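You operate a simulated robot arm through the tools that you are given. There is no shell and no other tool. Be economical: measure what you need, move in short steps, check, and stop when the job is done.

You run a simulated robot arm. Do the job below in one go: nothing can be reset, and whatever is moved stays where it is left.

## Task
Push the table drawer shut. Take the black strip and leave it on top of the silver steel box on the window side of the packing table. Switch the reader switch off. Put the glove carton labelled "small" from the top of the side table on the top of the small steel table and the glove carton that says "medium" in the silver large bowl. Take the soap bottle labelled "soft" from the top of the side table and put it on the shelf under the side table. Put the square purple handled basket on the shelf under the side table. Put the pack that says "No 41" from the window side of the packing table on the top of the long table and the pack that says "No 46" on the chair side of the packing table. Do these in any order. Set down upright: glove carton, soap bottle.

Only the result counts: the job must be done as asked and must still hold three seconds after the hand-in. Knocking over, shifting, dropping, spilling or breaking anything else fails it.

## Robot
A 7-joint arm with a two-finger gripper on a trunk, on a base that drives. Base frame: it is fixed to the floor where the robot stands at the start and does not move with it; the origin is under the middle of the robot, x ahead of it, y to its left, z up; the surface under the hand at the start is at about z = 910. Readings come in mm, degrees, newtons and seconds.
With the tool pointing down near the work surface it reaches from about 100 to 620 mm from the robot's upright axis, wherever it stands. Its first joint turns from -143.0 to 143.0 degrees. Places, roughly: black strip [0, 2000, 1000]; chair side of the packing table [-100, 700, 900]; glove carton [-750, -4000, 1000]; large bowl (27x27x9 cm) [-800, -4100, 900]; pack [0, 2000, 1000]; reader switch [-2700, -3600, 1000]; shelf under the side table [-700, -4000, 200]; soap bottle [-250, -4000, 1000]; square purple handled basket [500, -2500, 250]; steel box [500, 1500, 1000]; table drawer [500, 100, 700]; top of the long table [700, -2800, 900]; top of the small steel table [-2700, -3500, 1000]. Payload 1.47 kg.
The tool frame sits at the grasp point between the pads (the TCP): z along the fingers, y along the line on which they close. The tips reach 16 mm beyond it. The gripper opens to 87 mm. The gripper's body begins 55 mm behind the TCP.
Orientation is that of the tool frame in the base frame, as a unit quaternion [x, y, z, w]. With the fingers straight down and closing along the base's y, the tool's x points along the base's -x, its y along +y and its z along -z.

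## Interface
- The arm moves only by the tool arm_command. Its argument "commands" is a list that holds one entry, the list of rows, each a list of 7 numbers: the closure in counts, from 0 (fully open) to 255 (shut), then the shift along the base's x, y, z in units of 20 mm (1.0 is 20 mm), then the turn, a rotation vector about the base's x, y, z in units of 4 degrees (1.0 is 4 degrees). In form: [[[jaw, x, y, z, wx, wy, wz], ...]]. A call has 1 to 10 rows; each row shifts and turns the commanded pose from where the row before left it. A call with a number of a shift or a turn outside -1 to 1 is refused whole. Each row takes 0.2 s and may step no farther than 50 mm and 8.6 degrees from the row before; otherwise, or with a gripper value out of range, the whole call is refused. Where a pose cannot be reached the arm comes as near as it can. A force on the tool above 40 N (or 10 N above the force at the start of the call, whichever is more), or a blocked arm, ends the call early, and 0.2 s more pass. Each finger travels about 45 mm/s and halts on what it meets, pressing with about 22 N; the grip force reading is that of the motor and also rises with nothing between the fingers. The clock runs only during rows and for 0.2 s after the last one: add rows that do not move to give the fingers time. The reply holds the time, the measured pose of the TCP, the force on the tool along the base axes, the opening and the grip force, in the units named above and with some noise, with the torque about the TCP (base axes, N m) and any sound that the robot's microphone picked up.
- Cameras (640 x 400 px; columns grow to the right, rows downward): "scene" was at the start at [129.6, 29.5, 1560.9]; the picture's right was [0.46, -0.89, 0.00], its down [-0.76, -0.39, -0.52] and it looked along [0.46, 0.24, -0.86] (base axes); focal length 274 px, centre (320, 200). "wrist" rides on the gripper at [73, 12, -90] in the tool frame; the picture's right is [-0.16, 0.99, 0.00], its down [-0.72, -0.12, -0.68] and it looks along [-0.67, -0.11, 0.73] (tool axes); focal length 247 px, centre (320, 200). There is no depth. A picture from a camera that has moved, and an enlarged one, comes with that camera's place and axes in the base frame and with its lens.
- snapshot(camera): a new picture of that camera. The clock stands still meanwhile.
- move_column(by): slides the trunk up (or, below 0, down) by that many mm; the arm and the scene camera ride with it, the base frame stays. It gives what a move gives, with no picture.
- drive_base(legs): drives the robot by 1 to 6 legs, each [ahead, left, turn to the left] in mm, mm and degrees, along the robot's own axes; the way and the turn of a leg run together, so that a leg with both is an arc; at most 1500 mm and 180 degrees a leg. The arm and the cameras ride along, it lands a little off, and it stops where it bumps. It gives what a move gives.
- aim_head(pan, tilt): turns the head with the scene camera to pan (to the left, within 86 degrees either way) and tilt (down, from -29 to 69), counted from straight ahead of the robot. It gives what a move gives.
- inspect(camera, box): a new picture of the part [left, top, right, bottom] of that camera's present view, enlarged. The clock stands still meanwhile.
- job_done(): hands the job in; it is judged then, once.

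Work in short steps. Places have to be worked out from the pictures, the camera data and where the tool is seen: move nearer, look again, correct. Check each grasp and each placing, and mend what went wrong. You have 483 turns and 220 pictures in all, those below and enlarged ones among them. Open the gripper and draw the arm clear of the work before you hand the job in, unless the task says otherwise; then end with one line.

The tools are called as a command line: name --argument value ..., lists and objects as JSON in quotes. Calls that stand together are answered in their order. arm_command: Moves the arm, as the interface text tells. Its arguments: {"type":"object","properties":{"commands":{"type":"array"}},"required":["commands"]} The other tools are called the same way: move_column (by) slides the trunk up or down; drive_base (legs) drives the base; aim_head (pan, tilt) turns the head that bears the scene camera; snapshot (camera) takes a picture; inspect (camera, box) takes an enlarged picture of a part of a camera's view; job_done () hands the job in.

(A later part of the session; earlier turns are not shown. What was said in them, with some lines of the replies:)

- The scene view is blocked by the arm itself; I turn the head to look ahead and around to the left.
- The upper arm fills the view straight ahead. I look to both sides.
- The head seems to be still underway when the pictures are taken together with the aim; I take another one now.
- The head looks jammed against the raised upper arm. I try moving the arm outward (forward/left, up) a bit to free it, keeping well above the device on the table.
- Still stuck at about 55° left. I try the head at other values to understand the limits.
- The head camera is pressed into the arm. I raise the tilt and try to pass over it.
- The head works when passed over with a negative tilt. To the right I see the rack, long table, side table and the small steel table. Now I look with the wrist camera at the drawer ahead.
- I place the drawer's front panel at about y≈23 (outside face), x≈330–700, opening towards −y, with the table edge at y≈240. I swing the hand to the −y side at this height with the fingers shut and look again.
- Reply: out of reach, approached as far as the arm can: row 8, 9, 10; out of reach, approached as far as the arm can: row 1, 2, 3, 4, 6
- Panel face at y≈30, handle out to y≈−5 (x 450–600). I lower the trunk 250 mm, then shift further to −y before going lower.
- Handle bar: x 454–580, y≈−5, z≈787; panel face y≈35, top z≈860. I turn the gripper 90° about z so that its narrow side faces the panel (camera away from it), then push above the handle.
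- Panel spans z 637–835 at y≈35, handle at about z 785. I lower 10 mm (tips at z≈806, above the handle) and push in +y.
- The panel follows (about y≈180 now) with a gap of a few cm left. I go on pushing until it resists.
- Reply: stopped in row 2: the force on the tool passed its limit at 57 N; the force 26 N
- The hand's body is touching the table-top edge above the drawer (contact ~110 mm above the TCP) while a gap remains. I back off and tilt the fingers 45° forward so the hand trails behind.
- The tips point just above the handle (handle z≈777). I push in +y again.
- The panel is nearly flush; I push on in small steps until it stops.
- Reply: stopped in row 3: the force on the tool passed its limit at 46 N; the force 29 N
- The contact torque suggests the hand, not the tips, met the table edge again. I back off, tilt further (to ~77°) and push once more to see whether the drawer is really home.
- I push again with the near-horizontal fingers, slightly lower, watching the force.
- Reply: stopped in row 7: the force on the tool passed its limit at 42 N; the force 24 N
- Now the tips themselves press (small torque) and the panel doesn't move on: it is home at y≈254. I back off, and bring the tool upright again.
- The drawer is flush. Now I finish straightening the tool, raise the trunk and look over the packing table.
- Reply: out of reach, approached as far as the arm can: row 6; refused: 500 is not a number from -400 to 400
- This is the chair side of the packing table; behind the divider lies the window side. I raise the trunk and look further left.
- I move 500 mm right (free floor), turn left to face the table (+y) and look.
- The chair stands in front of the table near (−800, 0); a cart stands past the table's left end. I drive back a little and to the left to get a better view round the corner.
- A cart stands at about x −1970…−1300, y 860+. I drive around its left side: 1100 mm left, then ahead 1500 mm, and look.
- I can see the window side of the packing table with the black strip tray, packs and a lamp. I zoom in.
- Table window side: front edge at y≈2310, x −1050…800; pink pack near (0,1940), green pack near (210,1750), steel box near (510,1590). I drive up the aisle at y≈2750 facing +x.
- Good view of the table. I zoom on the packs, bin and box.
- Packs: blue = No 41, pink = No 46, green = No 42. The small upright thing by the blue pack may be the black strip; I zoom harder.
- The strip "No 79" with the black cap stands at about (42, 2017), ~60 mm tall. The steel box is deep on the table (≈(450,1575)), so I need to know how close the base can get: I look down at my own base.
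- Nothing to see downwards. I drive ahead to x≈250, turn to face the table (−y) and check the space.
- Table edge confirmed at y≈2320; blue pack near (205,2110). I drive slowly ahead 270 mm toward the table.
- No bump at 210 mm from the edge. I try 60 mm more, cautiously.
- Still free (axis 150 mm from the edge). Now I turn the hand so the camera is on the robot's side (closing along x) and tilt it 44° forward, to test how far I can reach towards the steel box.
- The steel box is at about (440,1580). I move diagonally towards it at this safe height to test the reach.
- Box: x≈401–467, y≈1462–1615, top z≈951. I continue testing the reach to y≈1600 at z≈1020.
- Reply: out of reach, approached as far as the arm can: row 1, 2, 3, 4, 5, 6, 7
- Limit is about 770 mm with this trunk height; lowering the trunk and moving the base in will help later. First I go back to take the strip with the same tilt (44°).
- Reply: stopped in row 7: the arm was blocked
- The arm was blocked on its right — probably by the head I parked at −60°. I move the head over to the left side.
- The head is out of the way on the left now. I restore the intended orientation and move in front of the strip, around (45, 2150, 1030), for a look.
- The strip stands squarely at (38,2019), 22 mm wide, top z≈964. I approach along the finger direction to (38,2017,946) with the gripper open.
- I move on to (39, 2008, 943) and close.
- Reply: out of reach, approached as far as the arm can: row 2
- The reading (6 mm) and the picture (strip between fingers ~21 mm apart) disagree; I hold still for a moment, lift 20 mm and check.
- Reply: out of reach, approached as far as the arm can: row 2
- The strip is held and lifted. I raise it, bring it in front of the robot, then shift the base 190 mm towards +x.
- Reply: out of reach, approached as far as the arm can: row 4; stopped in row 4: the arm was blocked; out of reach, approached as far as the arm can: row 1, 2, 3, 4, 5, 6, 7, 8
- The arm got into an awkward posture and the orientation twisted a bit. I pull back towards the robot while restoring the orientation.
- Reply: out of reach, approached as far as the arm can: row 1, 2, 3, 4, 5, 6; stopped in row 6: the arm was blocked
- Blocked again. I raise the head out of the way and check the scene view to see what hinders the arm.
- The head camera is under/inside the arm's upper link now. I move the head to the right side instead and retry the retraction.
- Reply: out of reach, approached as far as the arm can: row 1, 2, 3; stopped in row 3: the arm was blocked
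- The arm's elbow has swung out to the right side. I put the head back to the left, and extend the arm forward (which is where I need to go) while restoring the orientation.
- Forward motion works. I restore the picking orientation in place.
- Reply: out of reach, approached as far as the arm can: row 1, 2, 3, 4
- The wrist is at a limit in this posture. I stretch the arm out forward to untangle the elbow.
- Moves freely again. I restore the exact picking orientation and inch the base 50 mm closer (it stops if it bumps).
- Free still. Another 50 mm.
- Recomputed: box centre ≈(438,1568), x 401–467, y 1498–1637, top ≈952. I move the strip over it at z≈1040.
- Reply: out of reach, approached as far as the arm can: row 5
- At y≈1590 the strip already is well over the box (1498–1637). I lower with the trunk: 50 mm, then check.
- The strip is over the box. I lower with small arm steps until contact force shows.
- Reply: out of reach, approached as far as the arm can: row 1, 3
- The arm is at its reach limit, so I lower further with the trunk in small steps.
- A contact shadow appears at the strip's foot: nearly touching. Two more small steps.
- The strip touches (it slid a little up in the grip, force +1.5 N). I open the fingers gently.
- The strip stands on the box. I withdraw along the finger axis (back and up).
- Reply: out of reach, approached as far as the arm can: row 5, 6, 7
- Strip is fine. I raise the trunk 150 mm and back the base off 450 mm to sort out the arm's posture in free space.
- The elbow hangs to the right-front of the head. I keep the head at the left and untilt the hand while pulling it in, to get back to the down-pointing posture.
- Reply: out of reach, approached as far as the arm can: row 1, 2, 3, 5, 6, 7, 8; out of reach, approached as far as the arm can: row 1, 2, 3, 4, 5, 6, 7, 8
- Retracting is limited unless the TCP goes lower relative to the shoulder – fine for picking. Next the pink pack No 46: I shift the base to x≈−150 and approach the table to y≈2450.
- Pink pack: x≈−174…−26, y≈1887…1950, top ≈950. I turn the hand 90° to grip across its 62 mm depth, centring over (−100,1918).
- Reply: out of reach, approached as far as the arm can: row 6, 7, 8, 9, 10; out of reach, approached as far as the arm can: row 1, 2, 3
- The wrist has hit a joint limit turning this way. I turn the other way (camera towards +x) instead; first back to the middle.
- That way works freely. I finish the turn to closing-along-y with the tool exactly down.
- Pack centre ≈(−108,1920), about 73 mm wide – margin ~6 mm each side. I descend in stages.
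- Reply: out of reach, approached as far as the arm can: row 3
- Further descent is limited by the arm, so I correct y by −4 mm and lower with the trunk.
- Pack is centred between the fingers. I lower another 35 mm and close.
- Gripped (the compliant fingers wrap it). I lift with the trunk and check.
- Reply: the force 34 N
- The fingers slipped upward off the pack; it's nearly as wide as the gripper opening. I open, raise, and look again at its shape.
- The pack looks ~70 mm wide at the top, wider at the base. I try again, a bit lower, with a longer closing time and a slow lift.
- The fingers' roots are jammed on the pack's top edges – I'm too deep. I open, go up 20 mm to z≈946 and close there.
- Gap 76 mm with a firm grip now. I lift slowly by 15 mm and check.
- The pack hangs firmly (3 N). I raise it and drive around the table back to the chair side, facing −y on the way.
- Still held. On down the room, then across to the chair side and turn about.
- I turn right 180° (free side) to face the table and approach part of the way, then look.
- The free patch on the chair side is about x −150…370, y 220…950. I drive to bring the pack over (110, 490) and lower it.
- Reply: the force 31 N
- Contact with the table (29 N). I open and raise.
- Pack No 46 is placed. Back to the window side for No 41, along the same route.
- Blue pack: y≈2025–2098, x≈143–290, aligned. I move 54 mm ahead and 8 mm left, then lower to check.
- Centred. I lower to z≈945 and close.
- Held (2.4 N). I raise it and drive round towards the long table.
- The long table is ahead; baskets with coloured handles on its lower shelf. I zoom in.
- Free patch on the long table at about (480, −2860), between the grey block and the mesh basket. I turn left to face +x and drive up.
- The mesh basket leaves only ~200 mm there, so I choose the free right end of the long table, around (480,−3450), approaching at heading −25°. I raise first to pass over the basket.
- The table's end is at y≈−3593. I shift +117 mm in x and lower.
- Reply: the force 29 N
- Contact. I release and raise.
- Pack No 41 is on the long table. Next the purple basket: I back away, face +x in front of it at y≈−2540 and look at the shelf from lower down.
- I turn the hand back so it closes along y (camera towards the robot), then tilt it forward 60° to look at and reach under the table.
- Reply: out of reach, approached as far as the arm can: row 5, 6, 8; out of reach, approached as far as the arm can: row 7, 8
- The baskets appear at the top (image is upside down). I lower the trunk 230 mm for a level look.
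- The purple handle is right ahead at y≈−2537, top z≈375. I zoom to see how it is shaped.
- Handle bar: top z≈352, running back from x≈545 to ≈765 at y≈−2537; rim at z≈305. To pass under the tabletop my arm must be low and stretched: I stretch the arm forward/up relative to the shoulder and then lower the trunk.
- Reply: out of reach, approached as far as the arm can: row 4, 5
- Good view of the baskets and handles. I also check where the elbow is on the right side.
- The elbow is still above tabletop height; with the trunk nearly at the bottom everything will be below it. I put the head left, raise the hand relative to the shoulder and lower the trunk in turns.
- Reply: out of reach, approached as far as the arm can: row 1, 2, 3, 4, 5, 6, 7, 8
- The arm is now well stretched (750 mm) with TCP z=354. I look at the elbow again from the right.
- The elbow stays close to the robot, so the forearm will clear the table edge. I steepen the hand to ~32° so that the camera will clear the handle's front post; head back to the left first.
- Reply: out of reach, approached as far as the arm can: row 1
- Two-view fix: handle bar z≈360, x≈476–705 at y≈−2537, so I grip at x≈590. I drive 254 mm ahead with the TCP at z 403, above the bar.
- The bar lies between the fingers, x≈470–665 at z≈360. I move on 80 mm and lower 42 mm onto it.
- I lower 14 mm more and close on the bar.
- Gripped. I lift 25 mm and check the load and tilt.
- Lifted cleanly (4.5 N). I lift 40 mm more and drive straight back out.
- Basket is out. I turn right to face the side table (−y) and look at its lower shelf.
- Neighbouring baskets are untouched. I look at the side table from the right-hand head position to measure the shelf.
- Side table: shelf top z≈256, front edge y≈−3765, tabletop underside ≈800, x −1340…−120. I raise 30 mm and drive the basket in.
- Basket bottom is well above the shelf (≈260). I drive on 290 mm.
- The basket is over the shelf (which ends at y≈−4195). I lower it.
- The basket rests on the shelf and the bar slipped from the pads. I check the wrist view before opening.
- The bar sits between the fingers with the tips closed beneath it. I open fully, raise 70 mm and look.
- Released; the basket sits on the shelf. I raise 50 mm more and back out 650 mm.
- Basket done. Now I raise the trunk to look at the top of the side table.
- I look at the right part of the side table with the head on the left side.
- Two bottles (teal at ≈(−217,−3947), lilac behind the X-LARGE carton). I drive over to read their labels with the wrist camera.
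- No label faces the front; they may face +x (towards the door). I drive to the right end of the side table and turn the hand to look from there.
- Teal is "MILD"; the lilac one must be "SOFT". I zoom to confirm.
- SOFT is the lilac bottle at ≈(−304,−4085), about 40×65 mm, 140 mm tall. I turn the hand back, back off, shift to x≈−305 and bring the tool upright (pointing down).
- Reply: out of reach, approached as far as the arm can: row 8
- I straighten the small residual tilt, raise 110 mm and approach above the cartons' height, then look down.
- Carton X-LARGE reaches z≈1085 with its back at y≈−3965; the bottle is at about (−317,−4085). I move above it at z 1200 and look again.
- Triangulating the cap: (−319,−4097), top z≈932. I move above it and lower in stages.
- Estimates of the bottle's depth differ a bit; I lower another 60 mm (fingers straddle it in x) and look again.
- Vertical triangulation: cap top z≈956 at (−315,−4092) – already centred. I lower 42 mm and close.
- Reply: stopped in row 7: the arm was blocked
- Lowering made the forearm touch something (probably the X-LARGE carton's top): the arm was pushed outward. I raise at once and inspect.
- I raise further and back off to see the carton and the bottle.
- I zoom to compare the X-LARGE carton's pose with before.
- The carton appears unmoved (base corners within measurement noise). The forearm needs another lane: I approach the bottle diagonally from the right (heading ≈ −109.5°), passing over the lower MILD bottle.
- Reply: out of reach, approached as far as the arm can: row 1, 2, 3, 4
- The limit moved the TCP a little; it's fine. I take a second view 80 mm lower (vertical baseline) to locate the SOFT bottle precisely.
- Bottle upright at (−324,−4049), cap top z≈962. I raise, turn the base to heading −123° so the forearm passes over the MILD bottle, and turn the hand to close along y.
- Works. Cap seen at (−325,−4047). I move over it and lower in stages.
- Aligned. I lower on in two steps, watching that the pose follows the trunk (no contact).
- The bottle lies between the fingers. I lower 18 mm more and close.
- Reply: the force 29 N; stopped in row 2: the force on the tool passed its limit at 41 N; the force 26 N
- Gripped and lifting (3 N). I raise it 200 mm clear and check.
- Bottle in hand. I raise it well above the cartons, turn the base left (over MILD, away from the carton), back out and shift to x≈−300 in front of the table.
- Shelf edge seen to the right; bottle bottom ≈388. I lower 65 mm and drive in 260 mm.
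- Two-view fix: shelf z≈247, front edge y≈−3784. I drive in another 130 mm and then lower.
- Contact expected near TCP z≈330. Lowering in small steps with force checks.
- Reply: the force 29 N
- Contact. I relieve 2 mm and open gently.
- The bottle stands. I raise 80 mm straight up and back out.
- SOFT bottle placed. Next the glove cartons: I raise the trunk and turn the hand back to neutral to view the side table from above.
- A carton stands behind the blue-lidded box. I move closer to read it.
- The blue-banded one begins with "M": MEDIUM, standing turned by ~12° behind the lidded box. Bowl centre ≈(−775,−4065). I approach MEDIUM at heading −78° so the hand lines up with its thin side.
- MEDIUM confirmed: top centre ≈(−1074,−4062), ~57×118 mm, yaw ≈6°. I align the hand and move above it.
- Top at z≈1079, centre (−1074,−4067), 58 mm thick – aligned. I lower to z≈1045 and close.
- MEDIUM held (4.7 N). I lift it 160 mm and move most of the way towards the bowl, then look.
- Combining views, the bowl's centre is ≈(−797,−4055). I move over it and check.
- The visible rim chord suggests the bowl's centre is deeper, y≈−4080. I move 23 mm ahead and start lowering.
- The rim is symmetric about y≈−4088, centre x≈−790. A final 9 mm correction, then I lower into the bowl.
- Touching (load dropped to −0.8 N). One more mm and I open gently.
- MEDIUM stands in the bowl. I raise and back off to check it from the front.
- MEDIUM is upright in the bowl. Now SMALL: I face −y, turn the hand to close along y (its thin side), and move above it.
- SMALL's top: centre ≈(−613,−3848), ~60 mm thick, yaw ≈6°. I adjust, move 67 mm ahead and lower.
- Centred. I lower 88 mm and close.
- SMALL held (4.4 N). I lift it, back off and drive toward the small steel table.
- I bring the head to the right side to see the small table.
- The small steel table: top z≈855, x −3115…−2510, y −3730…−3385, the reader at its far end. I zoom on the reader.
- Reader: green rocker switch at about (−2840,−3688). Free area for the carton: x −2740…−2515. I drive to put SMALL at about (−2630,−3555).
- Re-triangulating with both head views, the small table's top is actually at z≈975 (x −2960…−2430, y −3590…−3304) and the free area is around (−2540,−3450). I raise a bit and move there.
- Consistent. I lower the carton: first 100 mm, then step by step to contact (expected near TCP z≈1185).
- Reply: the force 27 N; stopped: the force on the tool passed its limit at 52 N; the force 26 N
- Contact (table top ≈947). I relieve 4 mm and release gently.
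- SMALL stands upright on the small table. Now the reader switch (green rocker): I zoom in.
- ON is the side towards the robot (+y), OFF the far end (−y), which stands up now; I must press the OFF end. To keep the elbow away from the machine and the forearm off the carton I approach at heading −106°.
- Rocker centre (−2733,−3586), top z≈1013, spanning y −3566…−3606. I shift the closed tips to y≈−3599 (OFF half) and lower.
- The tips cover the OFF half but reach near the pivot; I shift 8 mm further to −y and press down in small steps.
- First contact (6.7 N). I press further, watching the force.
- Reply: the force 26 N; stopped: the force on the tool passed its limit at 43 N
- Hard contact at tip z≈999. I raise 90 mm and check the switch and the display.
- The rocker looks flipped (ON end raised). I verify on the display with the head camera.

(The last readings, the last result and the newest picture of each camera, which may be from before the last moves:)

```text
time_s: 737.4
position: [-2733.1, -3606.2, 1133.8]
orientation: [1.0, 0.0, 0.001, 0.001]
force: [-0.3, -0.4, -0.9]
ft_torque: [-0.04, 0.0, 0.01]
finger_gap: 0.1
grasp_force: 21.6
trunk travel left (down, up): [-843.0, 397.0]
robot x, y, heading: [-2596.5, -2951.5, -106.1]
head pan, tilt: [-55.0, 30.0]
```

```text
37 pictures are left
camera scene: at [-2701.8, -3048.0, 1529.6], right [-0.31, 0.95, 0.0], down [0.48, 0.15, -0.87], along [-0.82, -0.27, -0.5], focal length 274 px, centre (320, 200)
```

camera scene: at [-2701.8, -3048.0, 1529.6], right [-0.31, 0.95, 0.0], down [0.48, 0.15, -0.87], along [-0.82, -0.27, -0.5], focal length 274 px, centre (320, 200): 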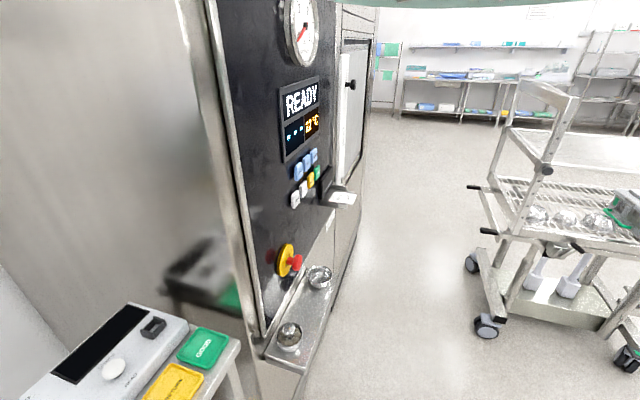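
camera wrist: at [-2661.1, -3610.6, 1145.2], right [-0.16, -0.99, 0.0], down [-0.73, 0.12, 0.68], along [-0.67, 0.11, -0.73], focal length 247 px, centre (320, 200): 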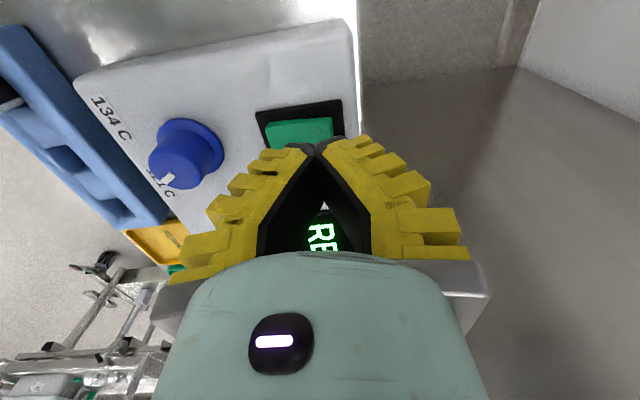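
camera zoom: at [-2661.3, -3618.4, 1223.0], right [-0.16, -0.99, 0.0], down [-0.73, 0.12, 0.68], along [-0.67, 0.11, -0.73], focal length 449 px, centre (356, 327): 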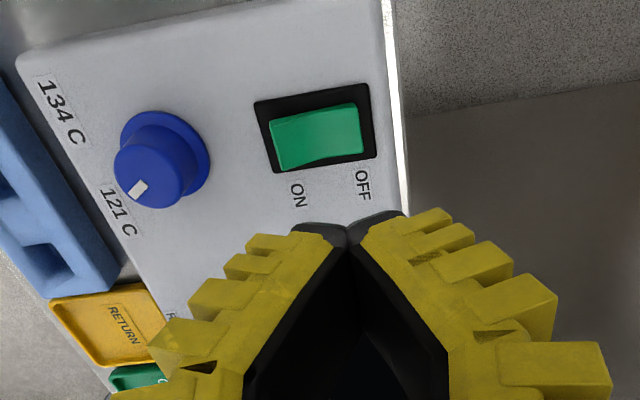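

The reader's display is dark: switched off. I raise well above the carton, back away, open the gripper and take a last look.

move_column --by 160

drive_base --legs '[[-500, 0, 0]]'

arm_command --commands '[[[100, 0, 0, 0, 0, 0, 0], [0, 0, 0, 0, 0, 0, 0], [0, 0, 0, 0, 0, 0, 0], [0, 0, 0, 0, 0, 0, 0], [0, 0, 0, 0, 0, 0, 0]]]'

drive_base --legs '[[0, 500, 60]]'

snapshot --camera "scene"

```text
time_s: 739.2
position: [-2733.9, -3606.4, 1291.7]
orientation: [1.0, 0.0, 0.001, 0.0]
force: [-0.5, -0.5, 0.5]
ft_torque: [0.0, 0.01, 0.0]
finger_gap: 0.0
grasp_force: 21.6
trunk travel left (down, up): [-1003.0, 237.0]
robot x, y, heading: [-2596.9, -2952.2, -106.2]
head pan, tilt: [-55.0, 30.0]
```

```text
time_s: 742.2
position: [-2597.8, -3128.6, 1293.6]
orientation: [1.0, -0.003, 0.0, 0.002]
force: [-0.5, 0.2, -0.2]
ft_torque: [0.02, -0.01, -0.03]
finger_gap: 0.1
grasp_force: 22.1
trunk travel left (down, up): [-1003.0, 237.0]
robot x, y, heading: [-2455.0, -2473.3, -106.4]
head pan, tilt: [-55.0, 30.0]
```

```text
time_s: 743.4
position: [-2597.1, -3128.7, 1293.0]
orientation: [1.0, -0.002, 0.001, 0.001]
force: [0.1, 0.2, -0.4]
ft_torque: [0.0, -0.01, 0.01]
finger_gap: 87.0
grasp_force: 0.0
trunk travel left (down, up): [-1003.0, 237.0]
robot x, y, heading: [-2454.5, -2476.1, -106.5]
head pan, tilt: [-55.0, 30.0]
```

```text
time_s: 746.4
position: [-1494.9, -2817.3, 1293.1]
orientation: [0.87, 0.494, 0.001, 0.0]
force: [0.2, -0.4, 0.4]
ft_torque: [-0.02, 0.0, 0.0]
finger_gap: 86.7
grasp_force: 0.1
trunk travel left (down, up): [-1003.0, 237.0]
robot x, y, heading: [-1989.7, -2358.9, -46.9]
head pan, tilt: [-55.0, 30.0]
cut short: leg 1
```

```text
36 pictures are left
camera scene: at [-1960.9, -2504.2, 1689.6], right [-0.97, 0.22, 0.0], down [0.11, 0.49, -0.87], along [-0.19, -0.84, -0.5], focal length 274 px, centre (320, 200)
```

scene: 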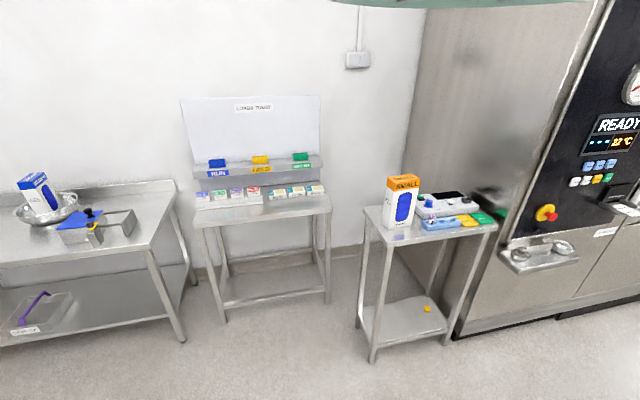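

SMALL stands fine and the reader is dark. The MEDIUM carton seems to lean a bit; I zoom in on it.

inspect --camera "scene" --box '[0, 150, 160, 270]'

inspect --camera "scene" --box '[340, 150, 520, 270]'

```text
3.33 times, centred on (80, 210) of scene
camera zoom: at [-1960.9, -2504.2, 1689.6], right [-0.97, 0.22, 0.0], down [0.11, 0.49, -0.87], along [-0.19, -0.84, -0.5], focal length 912 px, centre (1120, 167)
```

zoom: 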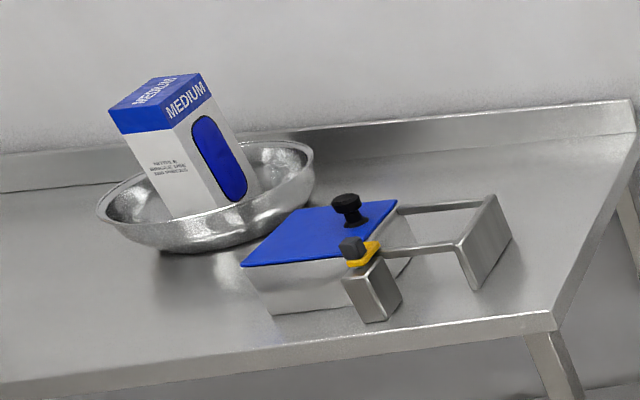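

```text
3.33 times, centred on (430, 210) of scene
camera zoom: at [-1960.9, -2504.2, 1689.6], right [-0.97, 0.22, 0.0], down [0.11, 0.49, -0.87], along [-0.19, -0.84, -0.5], focal length 912 px, centre (-47, 167)
```

zoom: 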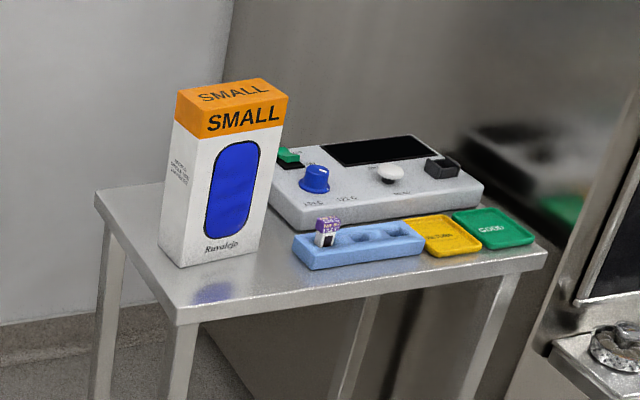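

Perspective accounted for, both cartons are upright and the reader is off. The last drive leg was cut slightly short, so I check the left side for anything touched.

aim_head --pan -55 --tilt -29

aim_head --pan 86 --tilt -29

aim_head --pan 80 --tilt 35

snapshot --camera "scene"

```text
time_s: 747.7
position: [-1495.3, -2817.3, 1293.3]
orientation: [0.87, 0.493, 0.001, 0.001]
force: [0.3, 1.1, 0.7]
ft_torque: [-0.02, 0.0, -0.03]
finger_gap: 87.0
grasp_force: 0.0
trunk travel left (down, up): [-1003.0, 237.0]
robot x, y, heading: [-1990.3, -2361.8, -47.0]
head pan, tilt: [-55.0, -28.6]
```

```text
time_s: 749.9
position: [-1495.8, -2817.4, 1292.4]
orientation: [0.869, 0.494, 0.002, 0.001]
force: [-0.5, -0.3, -0.9]
ft_torque: [-0.01, 0.01, 0.01]
finger_gap: 87.2
grasp_force: 0.0
trunk travel left (down, up): [-1003.0, 237.0]
robot x, y, heading: [-1990.2, -2363.5, -47.1]
head pan, tilt: [85.9, -28.6]
```

```text
time_s: 751.3
position: [-1495.9, -2818.1, 1292.1]
orientation: [0.869, 0.494, 0.002, 0.001]
force: [-0.3, -0.4, -0.4]
ft_torque: [0.02, 0.0, -0.03]
finger_gap: 87.1
grasp_force: 0.1
trunk travel left (down, up): [-1003.0, 237.0]
robot x, y, heading: [-1985.1, -2363.4, -46.9]
head pan, tilt: [80.0, 35.0]
```

```text
33 pictures are left
camera scene: at [-1866.8, -2368.0, 1681.9], right [0.55, -0.84, 0.0], down [-0.48, -0.31, -0.82], along [0.69, 0.45, -0.57], focal length 274 px, centre (320, 200)
```

scene: 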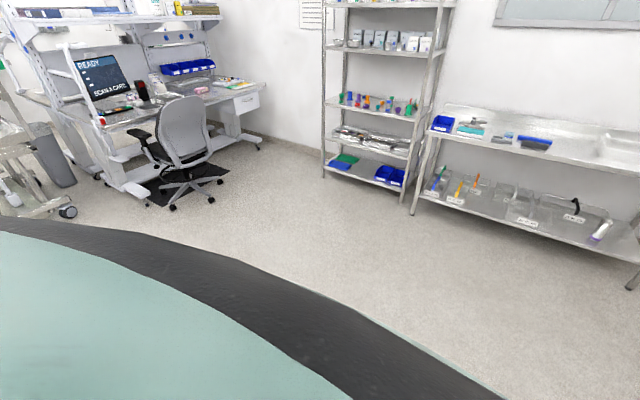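

Nothing is near the base; the pink pack lies on the chair side, the drawer is shut, and the gripper is open and clear. I hand the job in.

job_done

```text
The job is handed in.
```

I did every part of the job and handed it in, with the gripper open and the arm clear. Two things I could not fully confirm: the strip on the steel box was not looked at again after I placed it, and while I was reaching for the soap bottle the arm was blocked, probably against the X-LARGE carton. That carton measured in the same place afterwards, within about 1 cm.
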